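You operate a simulated robot arm through the tools that you are given. There is no shell and no other tool. Be economical: measure what you need, move in short steps, check, and stop when the job is done.

You run a simulated robot arm. Do the job below in one go: nothing can be reset, and whatever is moved stays where it is left.

TASK
Mix the yellow vial on slow till its colour is even.
Fine: in the mixer; switch it off before you put the vial back in its own well; leave the other vials unmixed.

It is judged by the outcome, as a careful person would: the job done as asked, and still so three seconds after it is handed in. It fails if anything else is knocked over, pushed out of place, dropped, spilled or broken.

THE ROBOT
A 5-joint arm with a two-finger parallel gripper, fixed in place. Base frame: the origin is at the foot of the arm, x ahead of it, y to its left, z up; the work surface is at about z = 0.006. Lengths are in m, angles in degrees, forces in N, time in s.
With the tool pointing down near the work surface it reaches from about 0.26 to 0.6 m from the base axis. Its first joint turns from -66.0 to 66.0 degrees. The tool tilts only in the upright plane through the base axis and itself; it spins freely about its own axis. Payload 1.57 kg.
The TCP is the grasp point between the finger pads, 0.03 m short of the fingertips. In the tool frame z runs along the fingers and y along their closing line. The gripper opens to 0.08 m. The fingers are 0.017 m wide and 0.012 m thick; the gripper's body (0.04 by 0.082 m) begins 0.08 m behind the TCP.
Orientation is that of the tool frame in the base frame, as [roll, pitch, yaw] about the fixed x, y, z axes, in that order (R = Rz(yaw) Ry(pitch) Rx(roll)). With the fingers straight down and closing along the base's y, the tool's x points along the base's -x, its y along +y and its z along -z.

THE INTERFACE
- The arm moves only by the tool step_arm. Its argument "moves" is a list of rows, each a list of 3 entries, a list of its own where there are three numbers: the shift along the base's x, y, z in units of 200 mm (1.0 is 200 mm), then the turn, a rotation vector about the base's x, y, z in units of 60 degrees (1.0 is 60 degrees), then the closure, from 0 (fully open) to 1 (shut). In form: [[[dx, dy, dz], [ax, ay, az], fingers], ...]. A call has 1 to 8 rows; each row is the pose to reach, as a shift and turn from the pose commanded when the call began. A call with a number of a shift or a turn outside -1 to 1 is refused whole. Rows are played at 5 a second. More than 0.05 m and 8.6 degrees between two rows, or a gripper value outside its range, and nothing of the call is played. Where a pose cannot be reached the arm comes as near as it can. A force on the tool above 40 N (or 10 N above the force at the start of the call, whichever is more), or a blocked arm, ends the call early, and 0.2 s more pass. The fingers move at their own pace (about 0.153 m/s each) and stop on an object; they squeeze with about 27 N. The grip force told is the motor's: it shows also when the fingers shut on nothing. Time passes only in rows, and 0.2 s behind the last, so rows that repeat a pose let the fingers close. The reply holds the time, the measured pose of the TCP, the force on the tool along the base axes, the opening and the grip force, in the units named above and with some noise.
- Cameras (640 x 400 px; columns grow to the right, rows downward): "scene" is fixed at [0.0403, 0.3904, 0.535]; the picture's right is [-0.77, -0.64, 0.00], its down [-0.31, 0.37, -0.88] and it looks along [0.56, -0.67, -0.48] (base axes); focal length 370 px, centre (320, 200). "wrist" rides on the gripper at [-0.032, 0, -0.078] in the tool frame; the picture's right is [0.00, -1.00, 0.00], its down [0.97, 0.00, -0.24] and it looks along [0.24, 0.00, 0.97] (tool axes); focal length 218 px, centre (320, 200). There is no depth. A picture from a camera that has moved, and an enlarged one, comes with that camera's place and axes in the base frame and with its lens.
- snapshot(camera): a new picture of that camera. The clock stands still meanwhile.
- close_up(camera, box): a new picture of the part [left, top, right, bottom] of that camera's present view, enlarged. The clock stands still meanwhile.
- hand_in(): hands the job in; it is judged then, once.

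Work in short steps. Places have to be worked out from the pictures, the camera data and where the tool is seen: move nearer, look again, correct. Check each grasp and each placing, and mend what went wrong. You have 120 turns and 84 pictures in all, those below and enlarged ones among them. Open the gripper and draw the arm clear of the work before you hand the job in, unless the task says otherwise; then end with one line.

The tools are called after "Request:" as a command line: name --argument value ..., lists and objects as JSON in quotes. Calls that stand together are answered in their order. step_arm: Moves the arm, as the interface text tells. Its arguments: {"type":"object","properties":{"moves":{"type":"array","items":{"type":"array"}}},"required":["moves"]} The other tools are called the same way: snapshot (camera) takes a picture; close_up (camera, box) takes an enlarged picture of a part of a camera's view; hand_in () hands the job in.

At the start:

```text
time_s: 0.0
position: [0.274, -0.1675, 0.3462]
tool_rot: [180.0, 0.0, 180.0]
contact_force: [0.6, -0.5, -0.4]
finger_gap: 0.08
grip_force: 0.0
```

scene: 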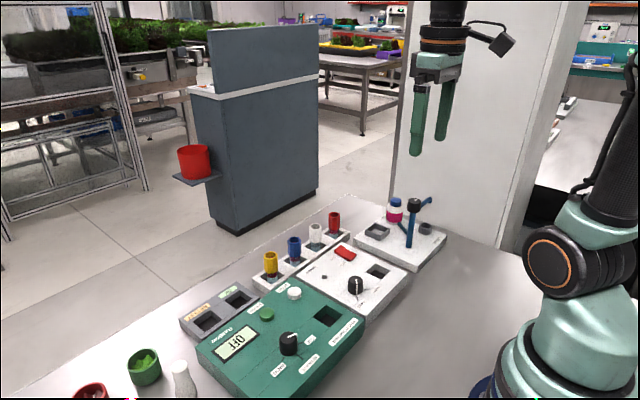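
wrist: 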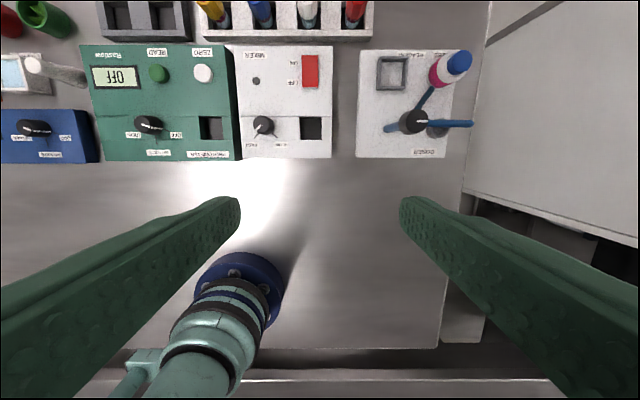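

I'll look closely at the mixer and the vials first.

Request:
close_up --camera "wrist" --box '[180, 0, 380, 170]'

Request:
close_up --camera "scene" --box '[240, 190, 440, 330]'

```text
2.35 times, centred on (280, 85) of wrist
camera zoom: at [0.3052, -0.1678, 0.4256], right [0.0, -1.0, 0.0], down [-0.97, 0.0, 0.24], along [-0.24, 0.0, -0.97], focal length 514 px, centre (414, 471)
```

zoom: 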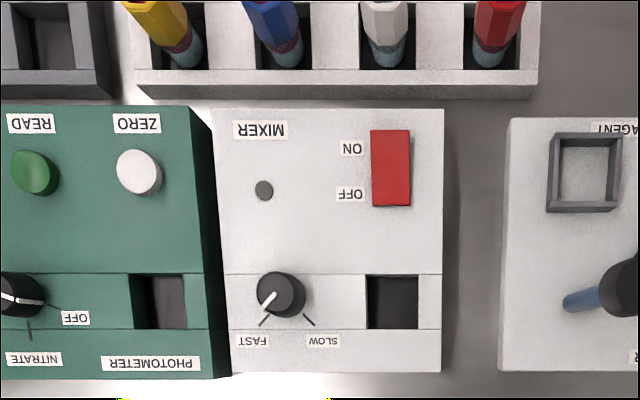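

```text
2.86 times, centred on (340, 260) of scene
camera zoom: at [0.0403, 0.3904, 0.535], right [-0.77, -0.64, 0.0], down [-0.31, 0.37, -0.88], along [0.56, -0.67, -0.48], focal length 1058 px, centre (263, 29)
```

zoom: 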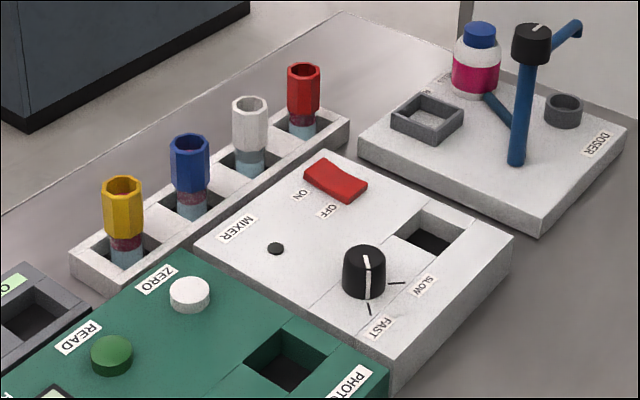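

The mixer knob points at FAST and the rocker looks OFF. I judge the knob to be near (0.34, -0.075) and the mixer well near (0.335, -0.15). I'll move above the knob to measure more exactly.

Request:
step_arm --moves '[[[0.084, 0.092, -0.15], [0, 0, 0], 0], [[0.168, 0.184, -0.3], [0, 0, 0], 0], [[0.252, 0.276, -0.45], [0, 0, 0], 0], [[0.336, 0.368, -0.6], [0, 0, 0], 0], [[0.42, 0.46, -0.75], [0, 0, 0], 0], [[0.42, 0.46, -0.75], [0, 0, 0], 0]]'

Request:
snapshot --camera "wrist"

```text
time_s: 1.4
position: [0.3588, -0.0752, 0.1952]
tool_rot: [-179.9, 0.0, -179.9]
contact_force: [-0.5, 0.5, 0.7]
finger_gap: 0.0799
grip_force: 0.0
```

```text
79 pictures are left
camera wrist: at [0.3895, -0.0755, 0.2744], right [0.0, -1.0, 0.0], down [-0.97, 0.0, 0.24], along [-0.24, 0.0, -0.97], focal length 218 px, centre (320, 200)
```

wrist: 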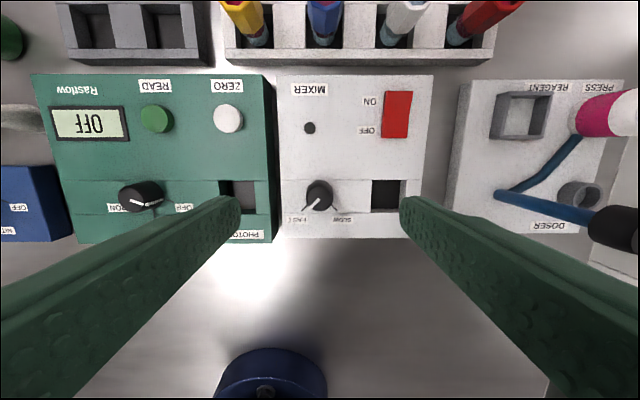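

Two views agree on the panel top at z≈0.034, with the knob at about (0.342, -0.0745) and the well at about (0.335, -0.150). I'll narrow the fingers and come down just above the knob to check the alignment.

Request:
step_arm --moves '[[[-0.042, 0.002, -0.15], [0, 0, 0], 0.4], [[-0.084, 0.003, -0.3], [0, 0, 0], 0.4], [[-0.084, 0.003, -0.48], [0, 0, 0], 0.4], [[-0.084, 0.003, -0.48], [0, 0, 0], 0.4]]'

Request:
snapshot --camera "wrist"

Request:
close_up --camera "scene" --box '[260, 190, 460, 330]'

```text
time_s: 2.4
position: [0.3413, -0.0751, 0.0983]
tool_rot: [180.0, 0.0, 180.0]
contact_force: [0.0, 0.1, 0.2]
finger_gap: 0.048
grip_force: 0.0
```

```text
78 pictures are left
camera wrist: at [0.3731, -0.0748, 0.1775], right [0.0, -1.0, 0.0], down [-0.97, 0.0, 0.24], along [-0.24, 0.0, -0.97], focal length 218 px, centre (320, 200)
```

wrist: 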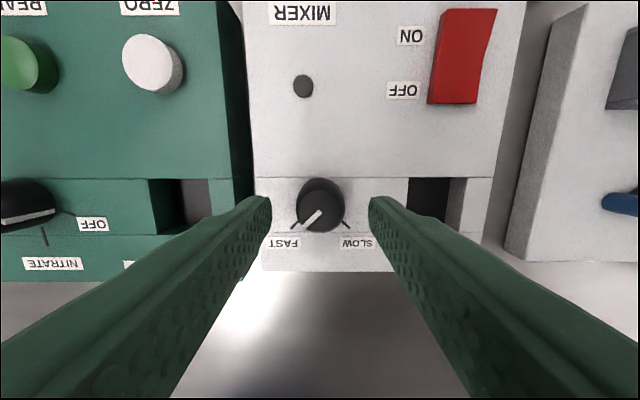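

```text
2.86 times, centred on (360, 260) of scene
camera zoom: at [0.0403, 0.3904, 0.535], right [-0.77, -0.64, 0.0], down [-0.31, 0.37, -0.88], along [0.56, -0.67, -0.48], focal length 1058 px, centre (206, 29)
```

zoom: 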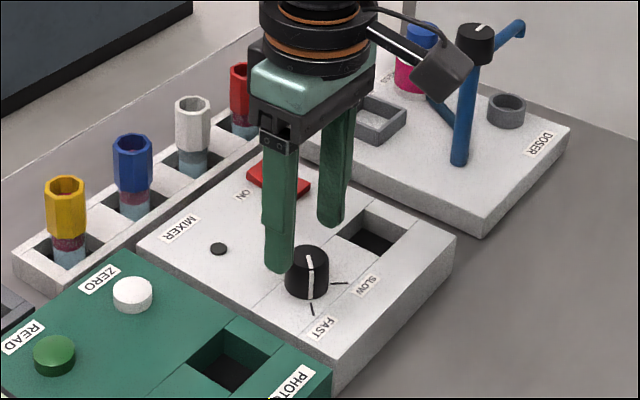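

The knob sits about 4 mm nearer the base than the finger axis, with its top at about z=0.055. I'll shift -4 mm in x, come down and close on it.

Request:
step_arm --moves '[[[-0.02, 0, 0], [0, 0, 0], 0.4], [[-0.02, 0, -0.08], [0, 0, 0], 0.4], [[-0.02, 0, -0.14], [0, 0, 0], 0.4], [[-0.02, 0, -0.14], [0, 0, 0], 0.4], [[-0.02, 0, -0.14], [0, 0, 0], 0.75], [[-0.02, 0, -0.14], [0, 0, 0], 0.75]]'

Request:
snapshot --camera "wrist"

```text
time_s: 3.8
position: [0.3372, -0.0752, 0.0706]
tool_rot: [180.0, 0.1, -180.0]
contact_force: [1.3, 7.7, 0.2]
finger_gap: 0.029
grip_force: 38.8
```

```text
76 pictures are left
camera wrist: at [0.3693, -0.075, 0.1503], right [0.0, -1.0, 0.0], down [-0.97, 0.0, 0.24], along [-0.24, 0.0, -0.97], focal length 218 px, centre (320, 200)
```

wrist: 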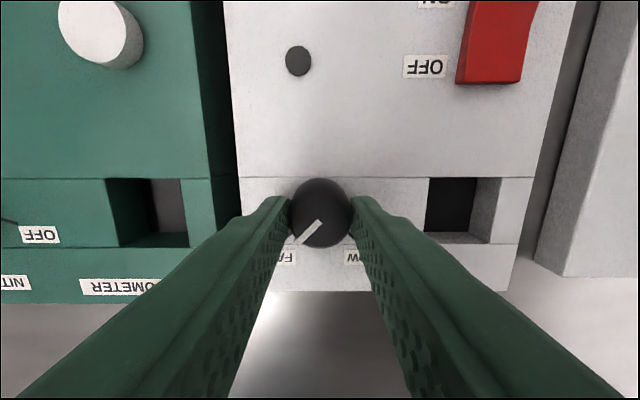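

The knob is held (gap 29 mm). I'll turn it counter-clockwise seen from above, from FAST towards SLOW, starting with about 56°.

Request:
step_arm --moves '[[[0, 0, 0], [0, 0, 0.13], 0.75], [[0, 0, 0], [0, 0, 0.26], 0.75], [[0, 0, 0], [0, 0, 0.4], 0.75], [[0, 0, 0], [0, 0, 0.53], 0.75], [[0, 0, 0], [0, 0, 0.66], 0.75], [[0, 0, 0], [0, 0, 0.8], 0.75], [[0, 0, 0], [0, 0, 0.93], 0.75]]'

Request:
snapshot --camera "wrist"

```text
time_s: 5.4
position: [0.3375, -0.0771, 0.0724]
tool_rot: [-180.0, 0.0, -124.2]
contact_force: [8.4, -13.5, -27.9]
finger_gap: 0.0284
grip_force: 38.4
```

```text
75 pictures are left
camera wrist: at [0.355, -0.05, 0.1514], right [0.83, -0.56, 0.0], down [-0.55, -0.8, 0.24], along [-0.13, -0.2, -0.97], focal length 218 px, centre (320, 200)
```

wrist: 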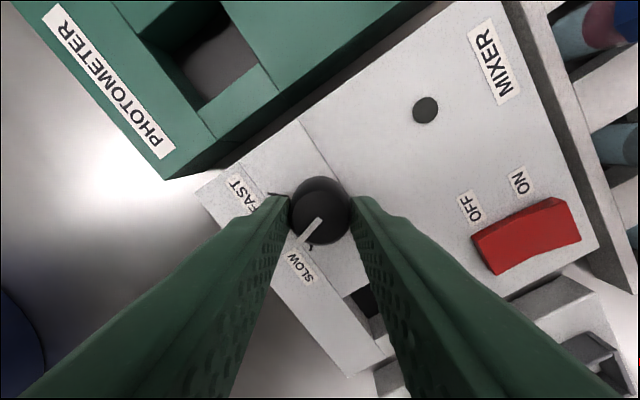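

The knob follows, and by my reckoning about 30–34° remain to the SLOW mark. Force has built up on the tool, so I'll let go, let the arm settle and take a fresh grip.

Request:
step_arm --moves '[[[0, 0, 0], [0, 0, 0], 0.4], [[0, 0, 0], [0, 0, 0], 0.4], [[0, 0, 0], [0, 0, 0], 0.4]]'

Request:
close_up --camera "wrist" --box '[220, 140, 420, 280]'

```text
time_s: 6.2
position: [0.3368, -0.0755, 0.0724]
tool_rot: [-180.0, 0.0, -124.2]
contact_force: [-0.2, 0.4, -0.2]
finger_gap: 0.0481
grip_force: 0.0
```

```text
2.86 times, centred on (320, 210) of wrist
camera zoom: at [0.3548, -0.0492, 0.1515], right [0.83, -0.56, 0.0], down [-0.55, -0.8, 0.24], along [-0.14, -0.2, -0.97], focal length 624 px, centre (320, 171)
```

zoom: 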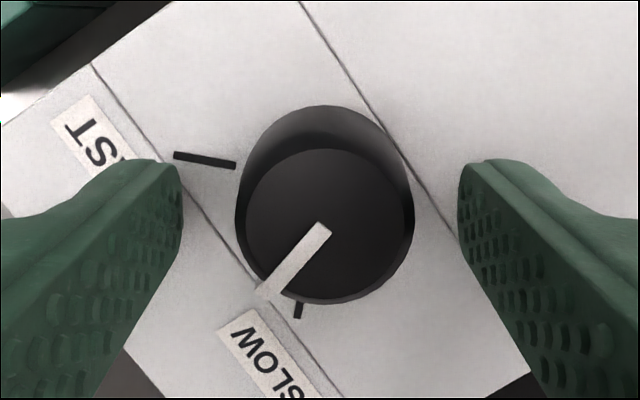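

The pointer needs about 35° more to lie on the SLOW tick. I'm re-gripping and turning that far.

Request:
step_arm --moves '[[[0, 0, 0], [0, 0, 0], 0.75], [[0, 0, 0], [0, 0, 0], 0.75], [[0, 0, 0], [0, 0, 0.14], 0.75], [[0, 0, 0], [0, 0, 0.28], 0.75], [[0, 0, 0], [0, 0, 0.42], 0.75], [[0, 0, 0], [0, 0, 0.56], 0.75], [[0, 0, 0], [0, 0, 0.6], 0.75], [[0, 0, 0], [0, 0, 0.6], 0.75]]'

Request:
step_arm --moves '[[[0, 0, 0], [0, 0, 0], 0.4], [[0, 0, 0], [0, 0, 0], 0.4], [[0, 0, 0.1], [0, 0, 0], 0.4], [[0, 0, 0.2], [0, 0, 0], 0.4]]'

Request:
close_up --camera "wrist" --box '[220, 140, 420, 280]'

```text
time_s: 8.0
position: [0.3372, -0.0757, 0.0732]
tool_rot: [-179.8, -0.2, -88.1]
contact_force: [12.6, 2.3, -3.9]
finger_gap: 0.029
grip_force: 39.3
```

```text
time_s: 9.0
position: [0.3362, -0.0747, 0.1137]
tool_rot: [-179.9, -0.1, -88.2]
contact_force: [0.0, 0.7, -0.5]
finger_gap: 0.0477
grip_force: 0.2
```

```text
2.86 times, centred on (320, 210) of wrist
camera zoom: at [0.3352, -0.0424, 0.1924], right [1.0, 0.03, 0.0], down [0.03, -0.97, 0.24], along [0.01, -0.24, -0.97], focal length 624 px, centre (320, 171)
```

zoom: 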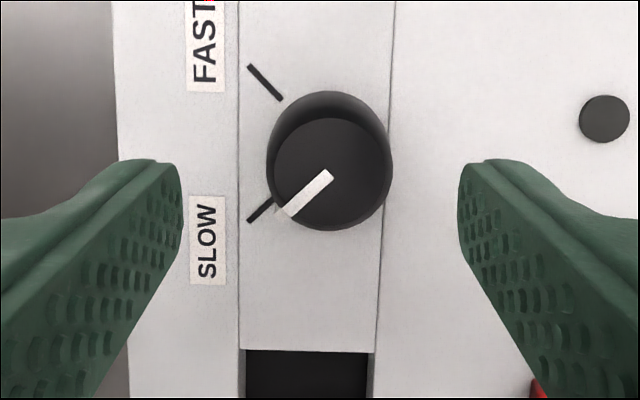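

The pointer now lies on the SLOW tick. Next I'll rise and move over the yellow vial, keeping the fingers closing along x so they clear the neighbouring vials.

Request:
step_arm --moves '[[[0, 0, 0.2], [0, 0, -0.03], 0.2], [[0, 0, 0.4], [0, 0, -0.03], 0], [[0.19, 0.07, 0.53], [0, 0, -0.03], 0], [[0.38, 0.14, 0.53], [0, 0, -0.03], 0], [[0.57, 0.21, 0.53], [0, 0, -0.03], 0], [[0.77, 0.27, 0.53], [0, 0, -0.03], 0], [[0.77, 0.27, 0.53], [0, 0, -0.03], 0]]'

Request:
snapshot --camera "wrist"

Request:
snapshot --camera "scene"

```text
time_s: 10.6
position: [0.492, -0.0201, 0.2179]
tool_rot: [-180.0, 0.0, -90.0]
contact_force: [-0.5, -0.3, 0.2]
finger_gap: 0.0799
grip_force: 0.1
```

```text
72 pictures are left
camera wrist: at [0.4906, 0.012, 0.2969], right [1.0, 0.0, 0.0], down [0.0, -0.97, 0.24], along [0.0, -0.24, -0.97], focal length 218 px, centre (320, 200)
```

wrist: 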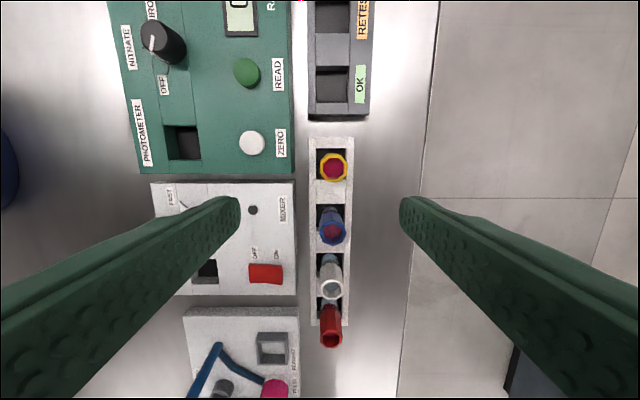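

```text
71 pictures are left
```

scene: 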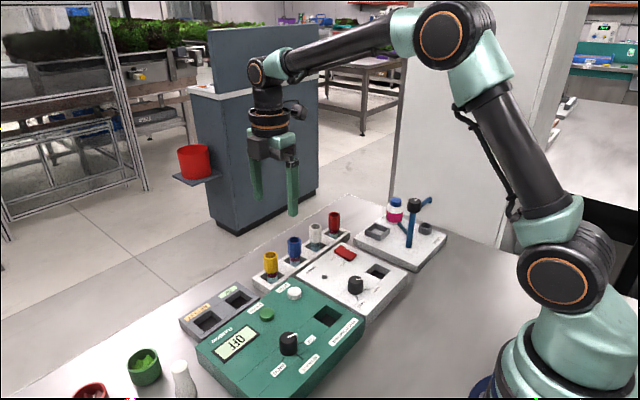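

From two cameras I put the yellow vial at about (0.503, -0.008) with its cap top near z=0.078. It looks open-topped, so I'll keep it upright, and I'm lowering above it to check.

Request:
step_arm --moves '[[[0.03, 0.03, -0.15], [0, 0, 0], 0], [[0.055, 0.063, -0.3], [0, 0, 0], 0.2], [[0.055, 0.063, -0.41], [0, 0, 0], 0.2], [[0.055, 0.063, -0.41], [0, 0, 0], 0.2]]'

Request:
snapshot --camera "wrist"

Request:
close_up --camera "scene" --box '[200, 190, 360, 300]'

```text
time_s: 11.6
position: [0.5026, -0.0094, 0.1373]
tool_rot: [180.0, -0.1, -90.0]
contact_force: [0.9, -1.0, -0.1]
finger_gap: 0.0638
grip_force: 0.0
```

```text
70 pictures are left
camera wrist: at [0.5011, 0.0232, 0.2153], right [1.0, 0.0, 0.0], down [0.0, -0.97, 0.24], along [0.0, -0.24, -0.97], focal length 218 px, centre (320, 200)
```

wrist: 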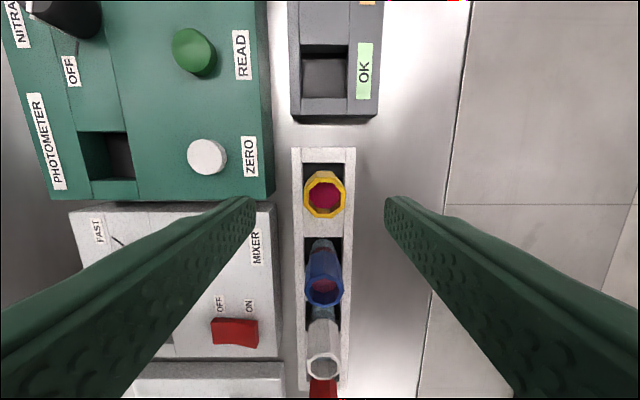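

```text
3.64 times, centred on (280, 245) of scene
camera zoom: at [0.0403, 0.3904, 0.535], right [-0.77, -0.64, 0.0], down [-0.31, 0.37, -0.88], along [0.56, -0.67, -0.48], focal length 1347 px, centre (466, 36)
```

zoom: 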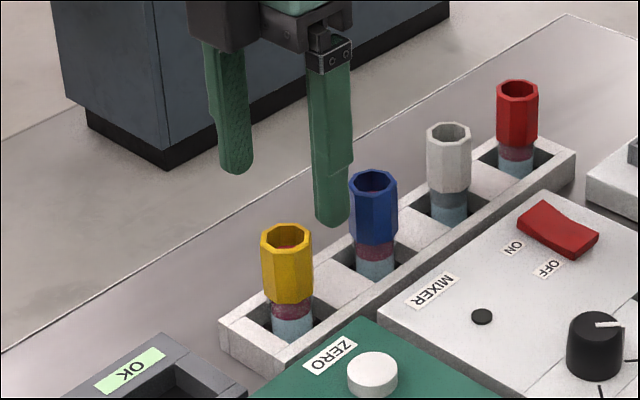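

The cap is about 26 mm wide, centred near (0.5037, -0.0068), with the cap spanning z≈0.042–0.078. I'll descend around it and close.

Request:
step_arm --moves '[[[0.005, 0.012, -0.1], [0, 0, 0], 0.2], [[0.005, 0.012, -0.21], [0, 0, 0], 0.2], [[0.005, 0.012, -0.31], [0, 0, 0], 0.2], [[0.005, 0.012, -0.31], [0, 0, 0], 0.2], [[0.005, 0.012, -0.31], [0, 0, 0], 0.8], [[0.005, 0.012, -0.31], [0, 0, 0], 0.8]]'

Request:
close_up --camera "scene" --box '[200, 190, 360, 300]'

Request:
snapshot --camera "wrist"

```text
time_s: 13.0
position: [0.5023, -0.0053, 0.0745]
tool_rot: [180.0, 0.0, -90.0]
contact_force: [-0.1, -0.2, -0.2]
finger_gap: 0.027
grip_force: 26.6
```

```text
3.64 times, centred on (280, 245) of scene
camera zoom: at [0.0403, 0.3904, 0.535], right [-0.77, -0.64, 0.0], down [-0.31, 0.37, -0.88], along [0.56, -0.67, -0.48], focal length 1347 px, centre (466, 36)
```

zoom: 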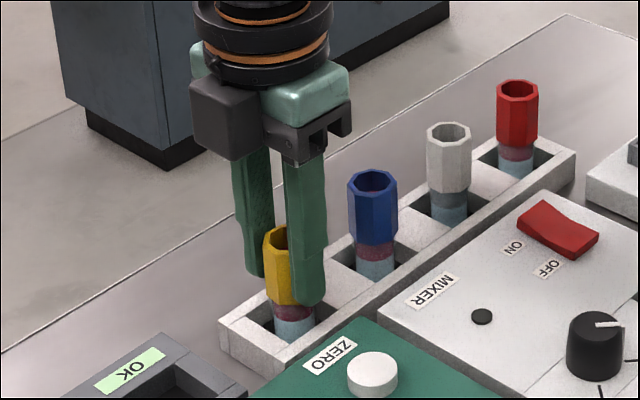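

```text
67 pictures are left
camera wrist: at [0.502, 0.0264, 0.1541], right [1.0, 0.0, 0.0], down [0.0, -0.97, 0.24], along [0.0, -0.24, -0.97], focal length 218 px, centre (320, 200)
```

wrist: 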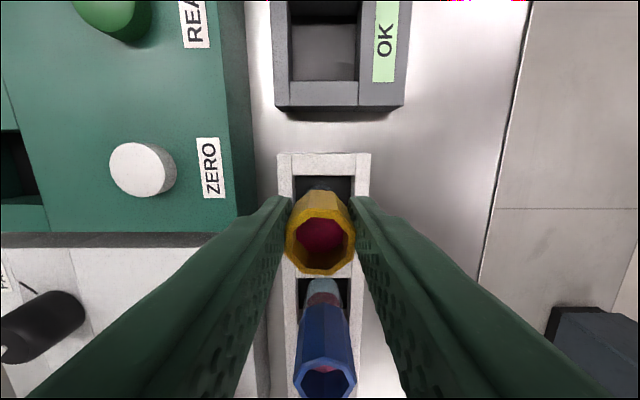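

The vial is held (gap 27 mm) and centred; its home pose is TCP (0.502, -0.005, 0.0745). I'll lift it straight up and check.

Request:
step_arm --moves '[[[0, 0, 0.1], [0, 0, 0], 0.8], [[0, 0, 0.2], [0, 0, 0], 0.8], [[0, 0, 0.35], [0, 0, 0], 0.8], [[0, 0, 0.5], [0, 0, 0], 0.8], [[0, 0, 0.5], [0, 0, 0], 0.8]]'

Request:
close_up --camera "scene" --box '[200, 150, 360, 300]'

Request:
snapshot --camera "wrist"

```text
time_s: 14.2
position: [0.5041, -0.0075, 0.1745]
tool_rot: [180.0, 0.0, -90.0]
contact_force: [-0.1, 0.8, -0.2]
finger_gap: 0.0271
grip_force: 26.8
```

```text
2.67 times, centred on (280, 225) of scene
camera zoom: at [0.0403, 0.3904, 0.535], right [-0.77, -0.64, 0.0], down [-0.31, 0.37, -0.88], along [0.56, -0.67, -0.48], focal length 988 px, centre (427, 133)
```

zoom: 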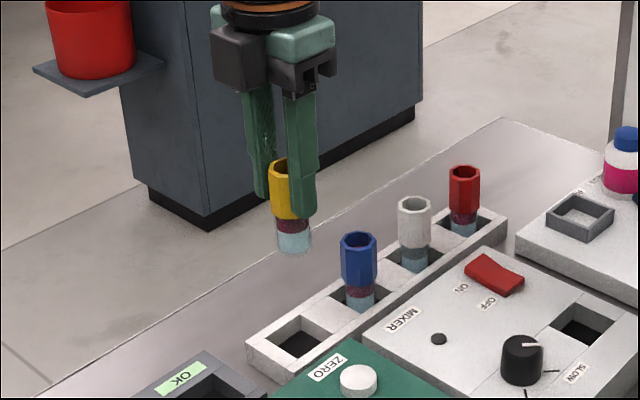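

```text
65 pictures are left
camera wrist: at [0.5037, 0.0245, 0.2539], right [1.0, 0.0, 0.0], down [0.0, -0.97, 0.24], along [0.0, -0.24, -0.97], focal length 218 px, centre (320, 200)
```

wrist: 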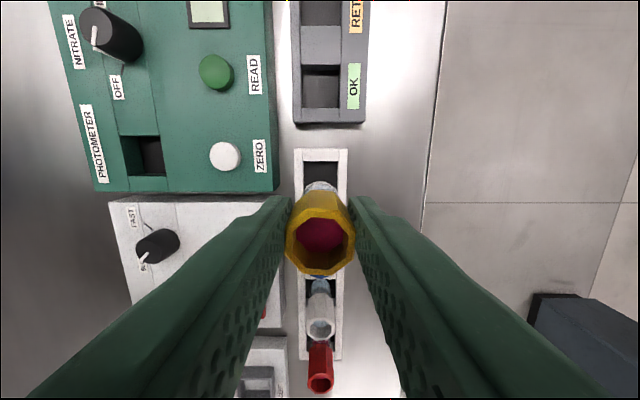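

The vial came out cleanly, held upright with its bottom at about z=0.11. I'll carry it over the mixer well at about (0.335, -0.1505).

Request:
step_arm --moves '[[[-0.17, -0.145, 0], [0, 0, 0], 0.8], [[-0.34, -0.29, 0], [0, 0, 0], 0.8], [[-0.51, -0.435, 0], [0, 0, 0], 0.8], [[-0.68, -0.58, 0], [0, 0, 0], 0.8], [[-0.841, -0.723, 0], [0, 0, 0], 0.8], [[-0.841, -0.723, -0.2], [0, 0, 0], 0.8], [[-0.841, -0.723, -0.25], [0, 0, 0], 0.8], [[-0.841, -0.723, -0.25], [0, 0, 0], 0.8]]'

Request:
close_up --camera "scene" --box '[300, 180, 440, 300]'

Request:
snapshot --camera "wrist"

```text
time_s: 16.0
position: [0.3351, -0.1495, 0.1246]
tool_rot: [-180.0, 0.0, -90.0]
contact_force: [-0.2, 0.8, -0.2]
finger_gap: 0.027
grip_force: 26.6
```

```text
3.33 times, centred on (370, 240) of scene
camera zoom: at [0.0403, 0.3904, 0.535], right [-0.77, -0.64, 0.0], down [-0.31, 0.37, -0.88], along [0.56, -0.67, -0.48], focal length 1235 px, centre (153, 67)
```

zoom: 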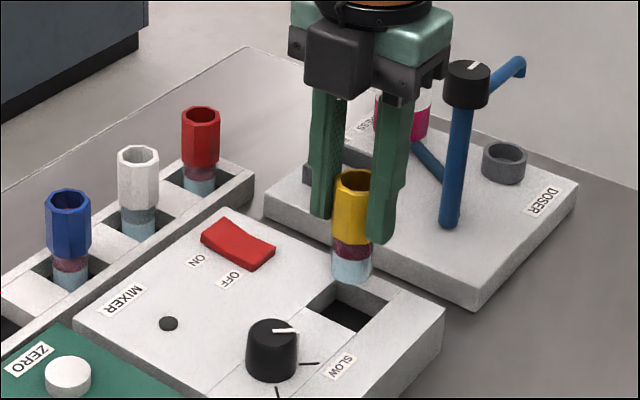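

```text
63 pictures are left
camera wrist: at [0.3352, -0.1172, 0.2036], right [1.0, 0.0, 0.0], down [0.0, -0.97, 0.24], along [0.0, -0.24, -0.97], focal length 218 px, centre (320, 200)
```

wrist: 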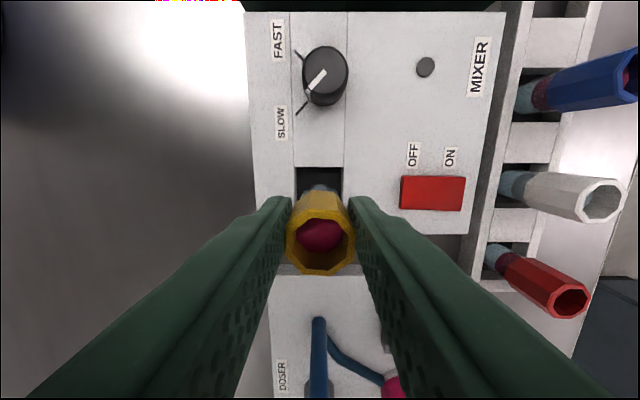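

The well centre agrees with the target in both cameras, and the vial hangs right over it. I'll lower it into the well and check the force near the floor.

Request:
step_arm --moves '[[[0, 0, -0.06], [0, 0, 0], 0.8], [[0, 0, -0.12], [0, 0, 0], 0.8], [[0, 0, -0.17], [0, 0, 0], 0.8], [[0, 0, -0.2], [0, 0, 0], 0.8], [[0, 0, -0.21], [0, 0, 0], 0.8]]'

Request:
close_up --camera "scene" --box '[300, 180, 440, 300]'

```text
time_s: 17.2
position: [0.3363, -0.1511, 0.0831]
tool_rot: [-179.9, -0.1, -90.1]
contact_force: [-7.9, 2.9, 33.7]
finger_gap: 0.0267
grip_force: 27.6
```

```text
3.33 times, centred on (370, 240) of scene
camera zoom: at [0.0402, 0.3904, 0.535], right [-0.77, -0.64, 0.0], down [-0.31, 0.37, -0.88], along [0.56, -0.67, -0.48], focal length 1235 px, centre (153, 67)
```

zoom: 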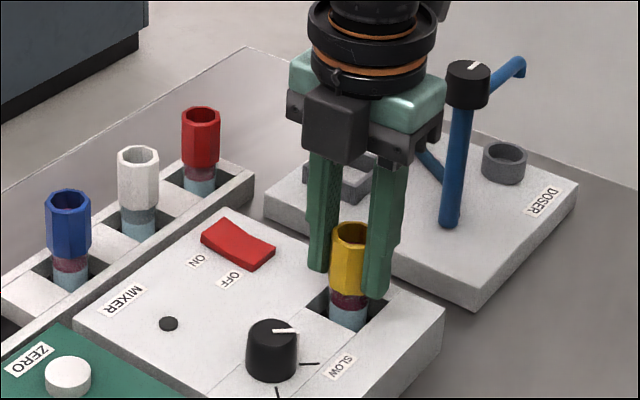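

It met resistance at TCP z=0.083 (34 N), likely the well floor. I'll back off slightly to relieve the force and look from the wrist.

Request:
step_arm --moves '[[[0, 0, 0.006], [0, 0, 0], 0.8], [[0, 0, 0.008], [0, 0, 0], 0.8]]'

Request:
snapshot --camera "wrist"

Request:
close_up --camera "scene" --box '[350, 230, 410, 280]'

```text
time_s: 17.8
position: [0.335, -0.1507, 0.0828]
tool_rot: [-180.0, 0.0, -90.1]
contact_force: [1.9, 0.2, 4.5]
finger_gap: 0.0267
grip_force: 26.8
```

```text
61 pictures are left
camera wrist: at [0.3341, -0.1186, 0.1625], right [1.0, 0.0, 0.0], down [0.0, -0.97, 0.24], along [0.0, -0.24, -0.97], focal length 218 px, centre (320, 200)
```

wrist: 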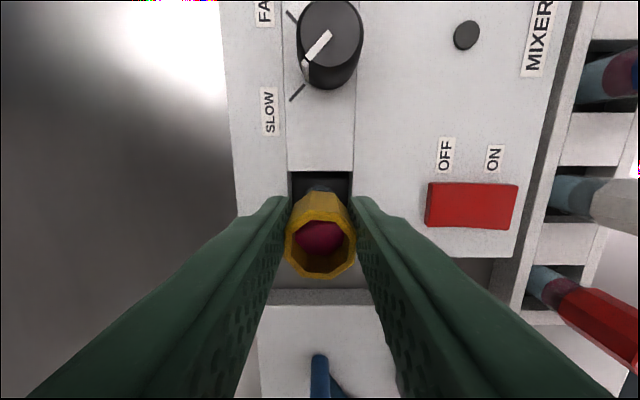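

```text
8.00 times, centred on (380, 255) of scene
camera zoom: at [0.0403, 0.3904, 0.535], right [-0.77, -0.64, 0.0], down [-0.31, 0.37, -0.88], along [0.56, -0.67, -0.48], focal length 2964 px, centre (-160, -240)
```

zoom: 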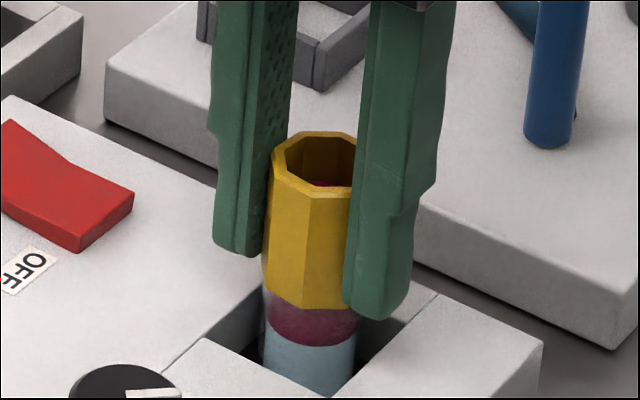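

The vial stands in the well with only a few newtons on it. I'll open partly, so the finger stays clear of the rocker, and rise.

Request:
step_arm --moves '[[[0, 0, 0], [0, 0, 0], 0.5], [[0, 0, 0], [0, 0, 0], 0.4], [[0, 0, 0], [0, 0, 0], 0.4], [[0, 0, 0.2], [0, 0, 0], 0.4], [[0, 0, 0.4], [0, 0, 0], 0.4], [[0, 0, 0.5], [0, 0, 0], 0.4], [[0, 0, 0.5], [0, 0, 0], 0.4]]'

Request:
snapshot --camera "wrist"

Request:
close_up --camera "scene" --box '[320, 210, 420, 290]'

```text
time_s: 19.4
position: [0.334, -0.1507, 0.1833]
tool_rot: [-179.9, -0.1, -90.0]
contact_force: [0.5, 0.3, -0.4]
finger_gap: 0.048
grip_force: 0.1
```

```text
59 pictures are left
camera wrist: at [0.3335, -0.1192, 0.2628], right [1.0, 0.0, 0.0], down [0.0, -0.97, 0.24], along [0.0, -0.24, -0.97], focal length 218 px, centre (320, 200)
```

wrist: 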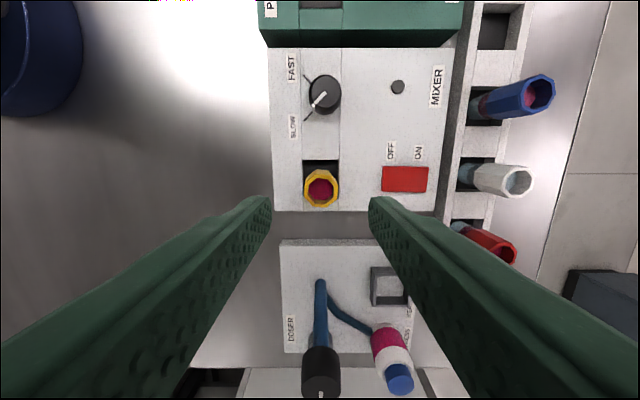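

```text
5.00 times, centred on (370, 250) of scene
camera zoom: at [0.0403, 0.3904, 0.535], right [-0.77, -0.64, 0.0], down [-0.31, 0.37, -0.88], along [0.56, -0.67, -0.48], focal length 1852 px, centre (70, -50)
```

zoom: 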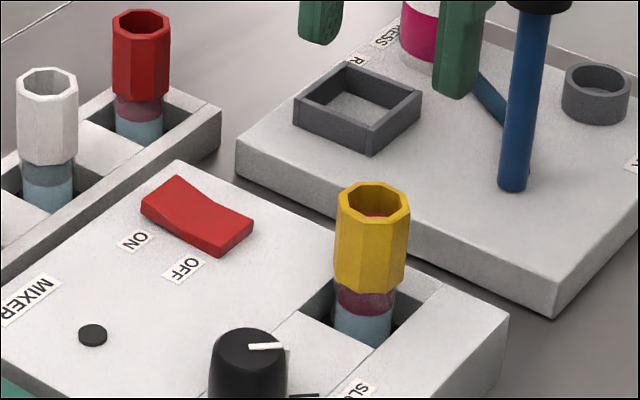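

The vial stands freely in the mixer well and the lamp is dark. The rocker spans x≈0.396–0.444 at y≈-0.152, with ON at the far end. I'll shut the fingers and go above the ON end.

Request:
step_arm --moves '[[[0.17, -0.002, 0], [0, 0, 0], 1], [[0.34, -0.004, 0], [0, 0, 0], 1], [[0.515, -0.006, 0], [0, 0, 0], 1], [[0.515, -0.006, -0.2], [0, 0, 0], 1], [[0.515, -0.006, -0.4], [0, 0, 0], 1], [[0.515, -0.006, -0.42], [0, 0, 0], 1]]'

Request:
snapshot --camera "wrist"

Request:
close_up --camera "scene" --box '[300, 190, 440, 300]'

```text
time_s: 20.8
position: [0.4378, -0.1542, 0.0997]
tool_rot: [-180.0, 0.0, -90.0]
contact_force: [-0.3, 0.8, -0.1]
finger_gap: 0.0
grip_force: 21.4
```

```text
57 pictures are left
camera wrist: at [0.4373, -0.1227, 0.1801], right [1.0, 0.0, 0.0], down [0.0, -0.97, 0.24], along [0.0, -0.24, -0.97], focal length 218 px, centre (320, 200)
```

wrist: 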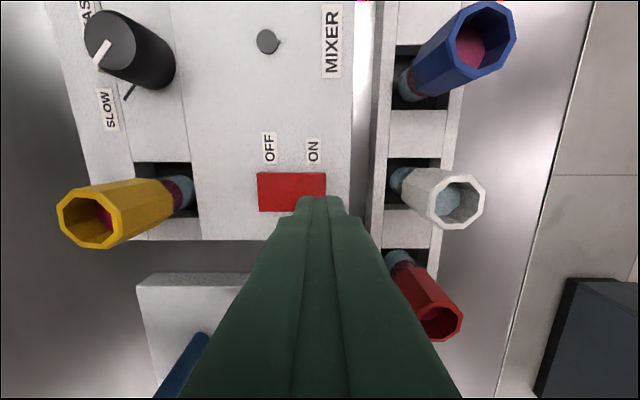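

```text
3.64 times, centred on (370, 245) of scene
camera zoom: at [0.0403, 0.3904, 0.535], right [-0.77, -0.64, 0.0], down [-0.31, 0.37, -0.88], along [0.56, -0.67, -0.48], focal length 1347 px, centre (138, 36)
```

zoom: 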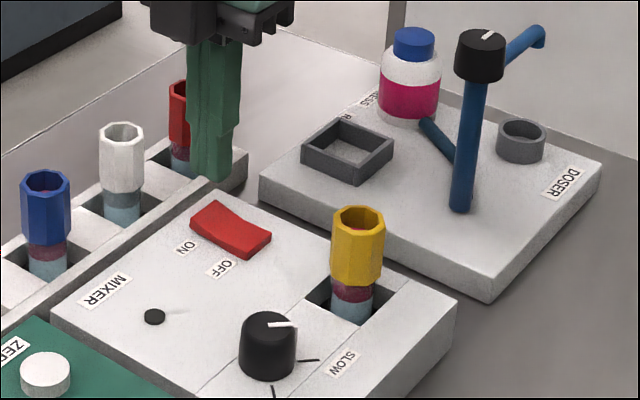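

The shut fingertips are over the ON end; the rocker spans about 0.397–0.441. I'll press down in small steps.

Request:
step_arm --moves '[[[-0.015, 0, -0.05], [0, 0, 0], 1], [[-0.015, 0, -0.08], [0, 0, 0], 1], [[-0.015, 0, -0.095], [0, 0, 0], 1], [[-0.015, 0, -0.11], [0, 0, 0], 1], [[-0.015, 0, -0.12], [0, 0, 0], 1], [[-0.015, 0, -0.13], [0, 0, 0], 1]]'

Request:
close_up --camera "scene" --box '[300, 190, 440, 300]'

```text
time_s: 22.2
position: [0.435, -0.1549, 0.0741]
tool_rot: [179.9, -0.1, -90.0]
contact_force: [0.0, -0.8, 2.4]
finger_gap: 0.0
grip_force: 21.2
```

```text
3.64 times, centred on (370, 245) of scene
camera zoom: at [0.0403, 0.3904, 0.535], right [-0.77, -0.64, 0.0], down [-0.31, 0.37, -0.88], along [0.56, -0.67, -0.48], focal length 1347 px, centre (138, 36)
```

zoom: 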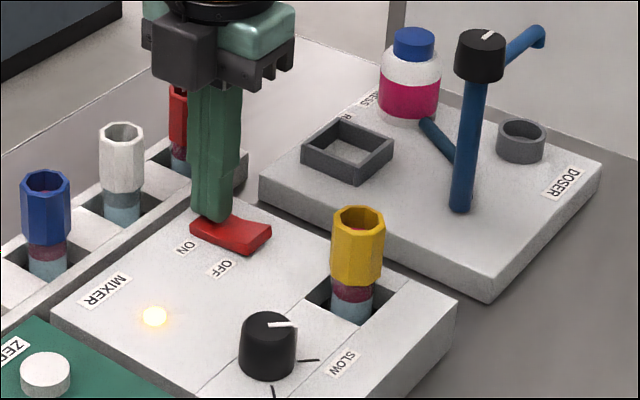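

The lamp is lit, so the mixer is on. I'll lift off the rocker and watch the vial.

Request:
step_arm --moves '[[[0, 0, 0.08], [0, 0, 0], 1], [[0, 0, 0.2], [0, 0, 0], 1], [[0, 0, 0.2], [0, 0, 0], 1], [[0, 0, 0.2], [0, 0, 0], 1], [[0, 0, 0.2], [0, 0, 0], 1], [[0, 0, 0.2], [0, 0, 0], 1], [[0, 0, 0.2], [0, 0, 0], 1], [[0, 0, 0.2], [0, 0, 0], 1]]'

Request:
close_up --camera "scene" --box '[320, 210, 420, 290]'

```text
time_s: 24.0
position: [0.4353, -0.1532, 0.1148]
tool_rot: [179.9, 0.0, -90.0]
contact_force: [-0.2, 0.0, -0.1]
finger_gap: 0.0005
grip_force: 21.2
```

```text
5.00 times, centred on (370, 250) of scene
camera zoom: at [0.0403, 0.3904, 0.535], right [-0.77, -0.64, 0.0], down [-0.31, 0.37, -0.88], along [0.56, -0.67, -0.48], focal length 1852 px, centre (70, -50)
```

zoom: 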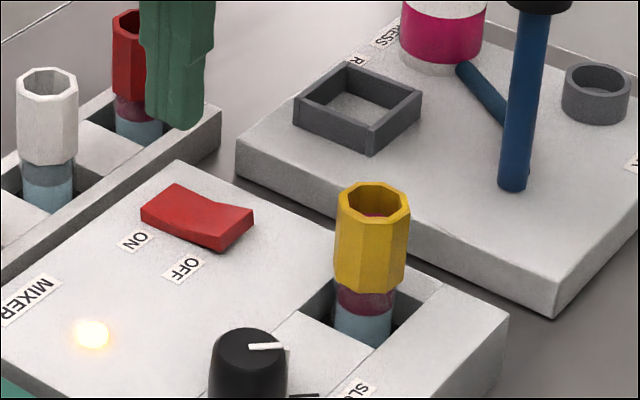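

It's running but still layered. While it mixes I'll hover above the OFF end (x≈0.403) and wait.

Request:
step_arm --moves '[[[-0.16, 0, 0], [0, 0, 0], 1], [[-0.16, 0, 0], [0, 0, 0], 1], [[-0.16, 0, 0], [0, 0, 0], 1], [[-0.16, 0, 0], [0, 0, 0], 1], [[-0.16, 0, 0], [0, 0, 0], 1], [[-0.16, 0, 0], [0, 0, 0], 1], [[-0.16, 0, 0], [0, 0, 0], 1], [[-0.16, 0, 0], [0, 0, 0], 1]]'

Request:
close_up --camera "scene" --box '[320, 210, 420, 290]'

```text
time_s: 25.8
position: [0.4032, -0.1523, 0.1135]
tool_rot: [-180.0, 0.0, -90.0]
contact_force: [0.3, 0.3, 0.4]
finger_gap: 0.0
grip_force: 21.0
```

```text
5.00 times, centred on (370, 250) of scene
camera zoom: at [0.0403, 0.3904, 0.535], right [-0.77, -0.64, 0.0], down [-0.31, 0.37, -0.88], along [0.56, -0.67, -0.48], focal length 1852 px, centre (70, -50)
```

zoom: 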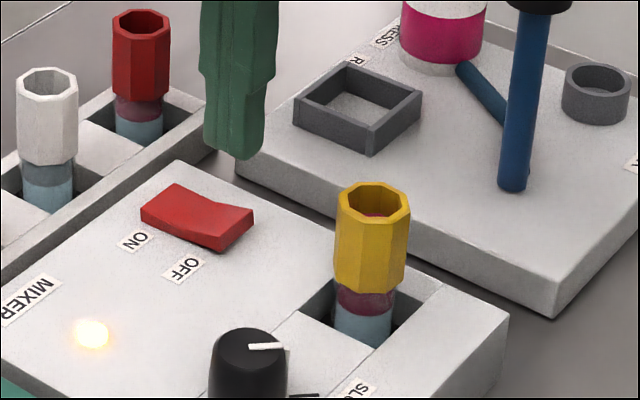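

Still layered after about 4 s. I'll keep waiting.

Request:
step_arm --moves '[[[0, 0, 0], [0, 0, 0], 1], [[0, 0, 0], [0, 0, 0], 1], [[0, 0, 0], [0, 0, 0], 1], [[0, 0, 0], [0, 0, 0], 1], [[0, 0, 0], [0, 0, 0], 1], [[0, 0, 0], [0, 0, 0], 1], [[0, 0, 0], [0, 0, 0], 1], [[0, 0, 0], [0, 0, 0], 1]]'

Request:
step_arm --moves '[[[0, 0, 0], [0, 0, 0], 1], [[0, 0, 0], [0, 0, 0], 1], [[0, 0, 0], [0, 0, 0], 1], [[0, 0, 0], [0, 0, 0], 1], [[0, 0, 0], [0, 0, 0], 1], [[0, 0, 0], [0, 0, 0], 1], [[0, 0, 0], [0, 0, 0], 1], [[0, 0, 0], [0, 0, 0], 1]]'

Request:
close_up --camera "scene" --box '[320, 210, 420, 290]'

```text
time_s: 27.6
position: [0.4014, -0.152, 0.1139]
tool_rot: [180.0, -0.1, -90.0]
contact_force: [-0.2, 0.3, 0.1]
finger_gap: 0.0
grip_force: 21.6
```

```text
time_s: 29.4
position: [0.4027, -0.1518, 0.1138]
tool_rot: [-180.0, 0.0, -90.1]
contact_force: [-0.5, 0.8, 0.0]
finger_gap: 0.0001
grip_force: 21.2
```

```text
5.00 times, centred on (370, 250) of scene
camera zoom: at [0.0403, 0.3904, 0.535], right [-0.77, -0.64, 0.0], down [-0.31, 0.37, -0.88], along [0.56, -0.67, -0.48], focal length 1852 px, centre (70, -50)
```

zoom: 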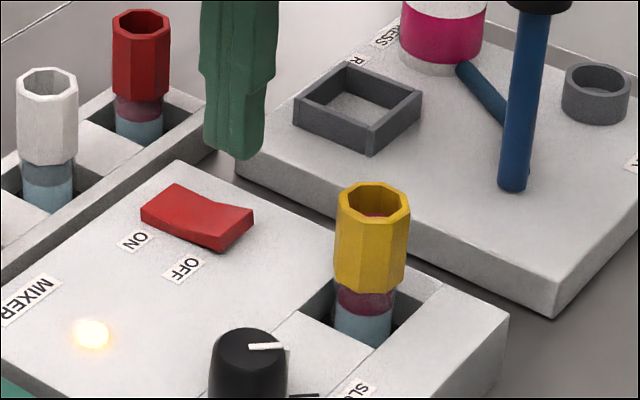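

No obvious change at 7 s. I'll enlarge the glass for a reference, then wait further.

Request:
close_up --camera "scene" --box '[380, 262, 404, 282]'

Request:
step_arm --moves '[[[0, 0, 0], [0, 0, 0], 1], [[0, 0, 0], [0, 0, 0], 1], [[0, 0, 0], [0, 0, 0], 1], [[0, 0, 0], [0, 0, 0], 1], [[0, 0, 0], [0, 0, 0], 1], [[0, 0, 0], [0, 0, 0], 1], [[0, 0, 0], [0, 0, 0], 1], [[0, 0, 0], [0, 0, 0], 1]]'

Request:
step_arm --moves '[[[0, 0, 0], [0, 0, 0], 1], [[0, 0, 0], [0, 0, 0], 1], [[0, 0, 0], [0, 0, 0], 1], [[0, 0, 0], [0, 0, 0], 1], [[0, 0, 0], [0, 0, 0], 1], [[0, 0, 0], [0, 0, 0], 1], [[0, 0, 0], [0, 0, 0], 1], [[0, 0, 0], [0, 0, 0], 1]]'

Request:
close_up --camera "scene" --box '[380, 250, 410, 284]'

```text
16.00 times, centred on (392, 272) of scene
camera zoom: at [0.0403, 0.3904, 0.535], right [-0.77, -0.64, 0.0], down [-0.31, 0.37, -0.88], along [0.56, -0.67, -0.48], focal length 5927 px, centre (-832, -952)
```

zoom: 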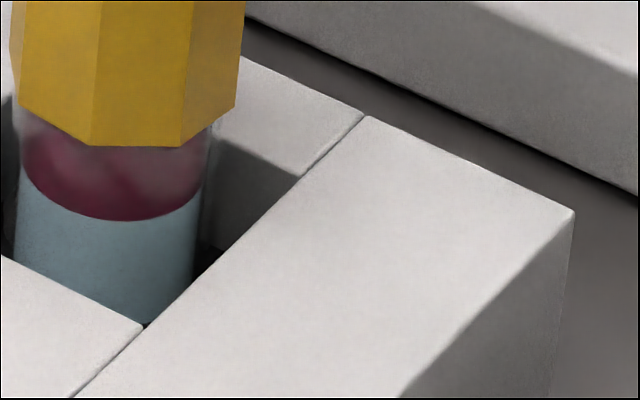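

```text
time_s: 31.2
position: [0.402, -0.1513, 0.1132]
tool_rot: [-180.0, 0.0, -90.0]
contact_force: [-0.1, 0.0, -0.2]
finger_gap: 0.0
grip_force: 21.2
```

```text
time_s: 33.0
position: [0.4017, -0.1526, 0.1135]
tool_rot: [-179.9, 0.0, -90.0]
contact_force: [0.8, -0.6, -0.5]
finger_gap: 0.0
grip_force: 21.5
```

```text
11.76 times, centred on (395, 267) of scene
camera zoom: at [0.0403, 0.3904, 0.535], right [-0.77, -0.64, 0.0], down [-0.31, 0.37, -0.88], along [0.56, -0.67, -0.48], focal length 4358 px, centre (-562, -588)
```

zoom: 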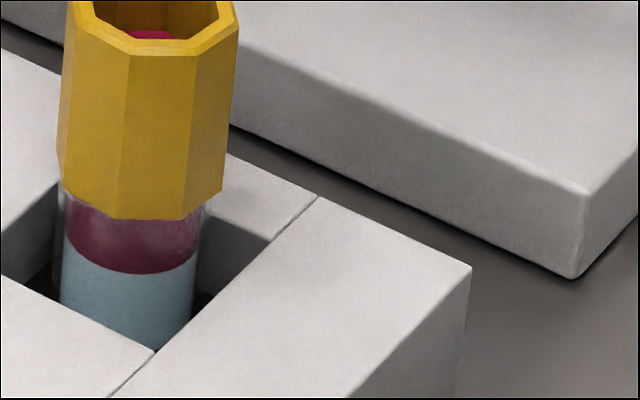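

Still no visible change at 11 s; slow may simply take longer. I'll wait another 10 s or so before suspecting the seating.

Request:
step_arm --moves '[[[0, 0, 0], [0, 0, 0], 1], [[0, 0, 0], [0, 0, 0], 1], [[0, 0, 0], [0, 0, 0], 1], [[0, 0, 0], [0, 0, 0], 1], [[0, 0, 0], [0, 0, 0], 1], [[0, 0, 0], [0, 0, 0], 1], [[0, 0, 0], [0, 0, 0], 1], [[0, 0, 0], [0, 0, 0], 1]]'

Request:
step_arm --moves '[[[0, 0, 0], [0, 0, 0], 1], [[0, 0, 0], [0, 0, 0], 1], [[0, 0, 0], [0, 0, 0], 1], [[0, 0, 0], [0, 0, 0], 1], [[0, 0, 0], [0, 0, 0], 1], [[0, 0, 0], [0, 0, 0], 1], [[0, 0, 0], [0, 0, 0], 1], [[0, 0, 0], [0, 0, 0], 1]]'

Request:
close_up --camera "scene" --box '[340, 250, 410, 294]'

Request:
step_arm --moves '[[[0, 0, 0], [0, 0, 0], 1], [[0, 0, 0], [0, 0, 0], 1], [[0, 0, 0], [0, 0, 0], 1], [[0, 0, 0], [0, 0, 0], 1], [[0, 0, 0], [0, 0, 0], 1], [[0, 0, 0], [0, 0, 0], 1], [[0, 0, 0], [0, 0, 0], 1], [[0, 0, 0], [0, 0, 0], 1]]'

Request:
close_up --camera "scene" --box '[340, 250, 410, 294]'

```text
time_s: 34.8
position: [0.402, -0.1521, 0.1137]
tool_rot: [180.0, -0.1, -90.1]
contact_force: [-0.4, 0.1, -1.3]
finger_gap: 0.0001
grip_force: 20.9
```

```text
time_s: 36.6
position: [0.403, -0.1526, 0.1139]
tool_rot: [-179.9, 0.0, -89.9]
contact_force: [-0.4, -0.4, -0.6]
finger_gap: 0.0
grip_force: 21.2
```

```text
9.09 times, centred on (375, 272) of scene
camera zoom: at [0.0403, 0.3904, 0.535], right [-0.77, -0.64, 0.0], down [-0.31, 0.37, -0.88], along [0.56, -0.67, -0.48], focal length 3368 px, centre (-180, -454)
```

zoom: 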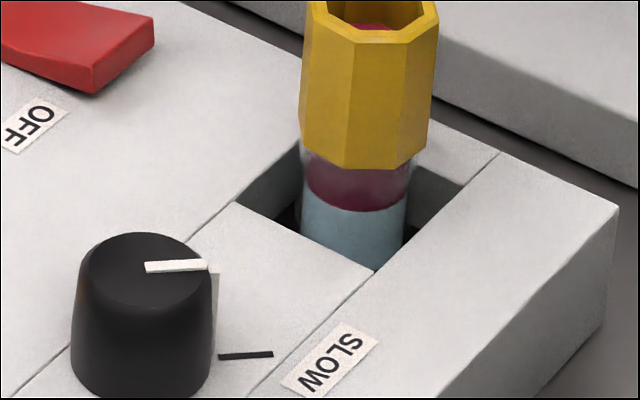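

```text
time_s: 38.4
position: [0.402, -0.1525, 0.1132]
tool_rot: [-180.0, 0.0, -90.0]
contact_force: [1.0, 0.0, 0.3]
finger_gap: 0.0
grip_force: 21.3
```

```text
9.09 times, centred on (375, 272) of scene
camera zoom: at [0.0403, 0.3904, 0.535], right [-0.77, -0.64, 0.0], down [-0.31, 0.37, -0.88], along [0.56, -0.67, -0.48], focal length 3368 px, centre (-180, -454)
```

zoom: 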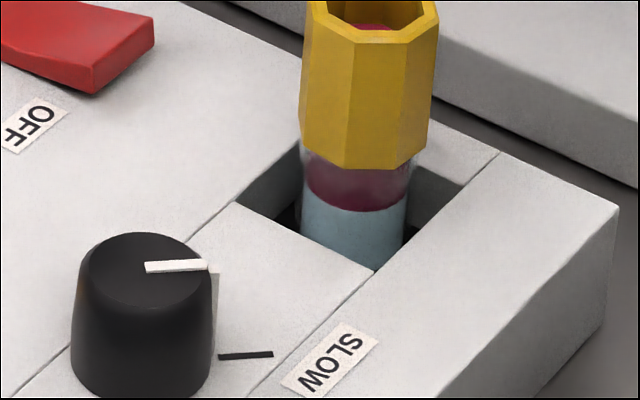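

The knob, lamp and seating look right, and the liquid is unchanged after 16 s. I'll wait longer and compare again.

Request:
step_arm --moves '[[[0, 0, 0], [0, 0, 0], 1], [[0, 0, 0], [0, 0, 0], 1], [[0, 0, 0], [0, 0, 0], 1], [[0, 0, 0], [0, 0, 0], 1], [[0, 0, 0], [0, 0, 0], 1], [[0, 0, 0], [0, 0, 0], 1], [[0, 0, 0], [0, 0, 0], 1], [[0, 0, 0], [0, 0, 0], 1]]'

Request:
step_arm --moves '[[[0, 0, 0], [0, 0, 0], 1], [[0, 0, 0], [0, 0, 0], 1], [[0, 0, 0], [0, 0, 0], 1], [[0, 0, 0], [0, 0, 0], 1], [[0, 0, 0], [0, 0, 0], 1], [[0, 0, 0], [0, 0, 0], 1], [[0, 0, 0], [0, 0, 0], 1], [[0, 0, 0], [0, 0, 0], 1]]'

Request:
step_arm --moves '[[[0, 0, 0], [0, 0, 0], 1], [[0, 0, 0], [0, 0, 0], 1], [[0, 0, 0], [0, 0, 0], 1], [[0, 0, 0], [0, 0, 0], 1], [[0, 0, 0], [0, 0, 0], 1], [[0, 0, 0], [0, 0, 0], 1], [[0, 0, 0], [0, 0, 0], 1], [[0, 0, 0], [0, 0, 0], 1]]'

Request:
close_up --camera "scene" --box '[380, 262, 404, 282]'

Request:
close_up --camera "wrist" --box '[0, 100, 300, 280]'

```text
time_s: 40.2
position: [0.4024, -0.1514, 0.1133]
tool_rot: [-180.0, 0.1, -90.0]
contact_force: [0.0, -0.5, -0.4]
finger_gap: 0.0
grip_force: 21.8
```

```text
time_s: 42.0
position: [0.4035, -0.1518, 0.1156]
tool_rot: [-180.0, -0.1, -90.0]
contact_force: [-0.3, 0.0, 0.1]
finger_gap: 0.0
grip_force: 21.4
```

```text
time_s: 43.8
position: [0.4027, -0.1523, 0.1138]
tool_rot: [-179.9, 0.1, -90.0]
contact_force: [-0.1, -0.9, 0.2]
finger_gap: 0.0
grip_force: 21.9
```

```text
16.00 times, centred on (392, 272) of scene
camera zoom: at [0.0403, 0.3904, 0.535], right [-0.77, -0.64, 0.0], down [-0.31, 0.37, -0.88], along [0.56, -0.67, -0.48], focal length 5927 px, centre (-832, -952)
```

zoom: 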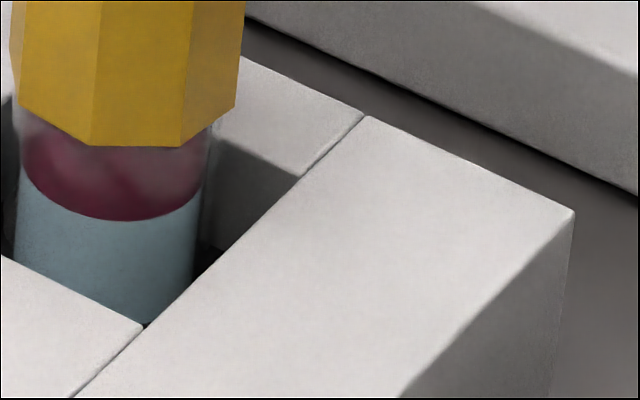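

```text
2.13 times, centred on (150, 190) of wrist
camera zoom: at [0.4017, -0.1196, 0.1929], right [1.0, 0.0, 0.0], down [0.0, -0.97, 0.24], along [0.0, -0.24, -0.97], focal length 466 px, centre (683, 221)
```

zoom: 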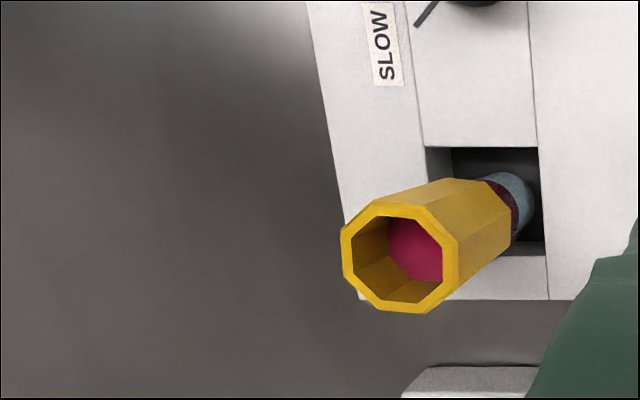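

Nothing has changed at all. I'll check the knob pointer against the SLOW tick from the wrist while more time passes.

Request:
step_arm --moves '[[[0, 0, 0.1], [0, 0, 0], 1], [[0, 0.2, 0.2], [0, 0, 0], 1], [[-0.15, 0.3, 0.25], [0, 0, 0], 1], [[-0.3, 0.3, 0.25], [0, 0, 0], 1], [[-0.3, 0.3, 0.25], [0, 0, 0], 1], [[-0.3, 0.3, 0.25], [0, 0, 0], 1], [[-0.3, 0.3, 0.25], [0, 0, 0], 1], [[-0.3, 0.3, 0.25], [0, 0, 0], 1]]'

Request:
snapshot --camera "wrist"

```text
time_s: 45.6
position: [0.3426, -0.092, 0.1634]
tool_rot: [180.0, 0.0, -90.0]
contact_force: [0.0, -0.3, 0.7]
finger_gap: 0.0001
grip_force: 21.3
```

```text
45 pictures are left
camera wrist: at [0.3424, -0.0596, 0.2432], right [1.0, 0.0, 0.0], down [0.0, -0.97, 0.24], along [0.0, -0.24, -0.97], focal length 218 px, centre (320, 200)
```

wrist: 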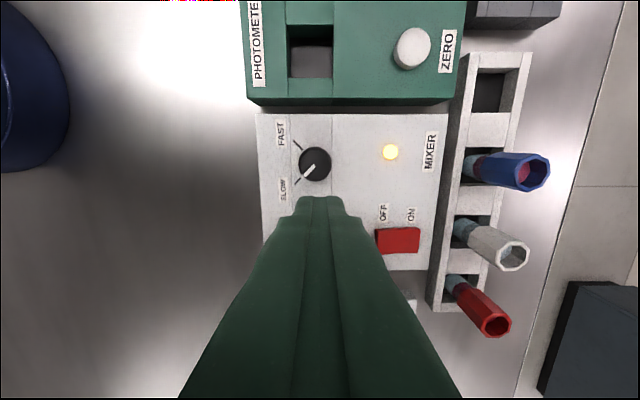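

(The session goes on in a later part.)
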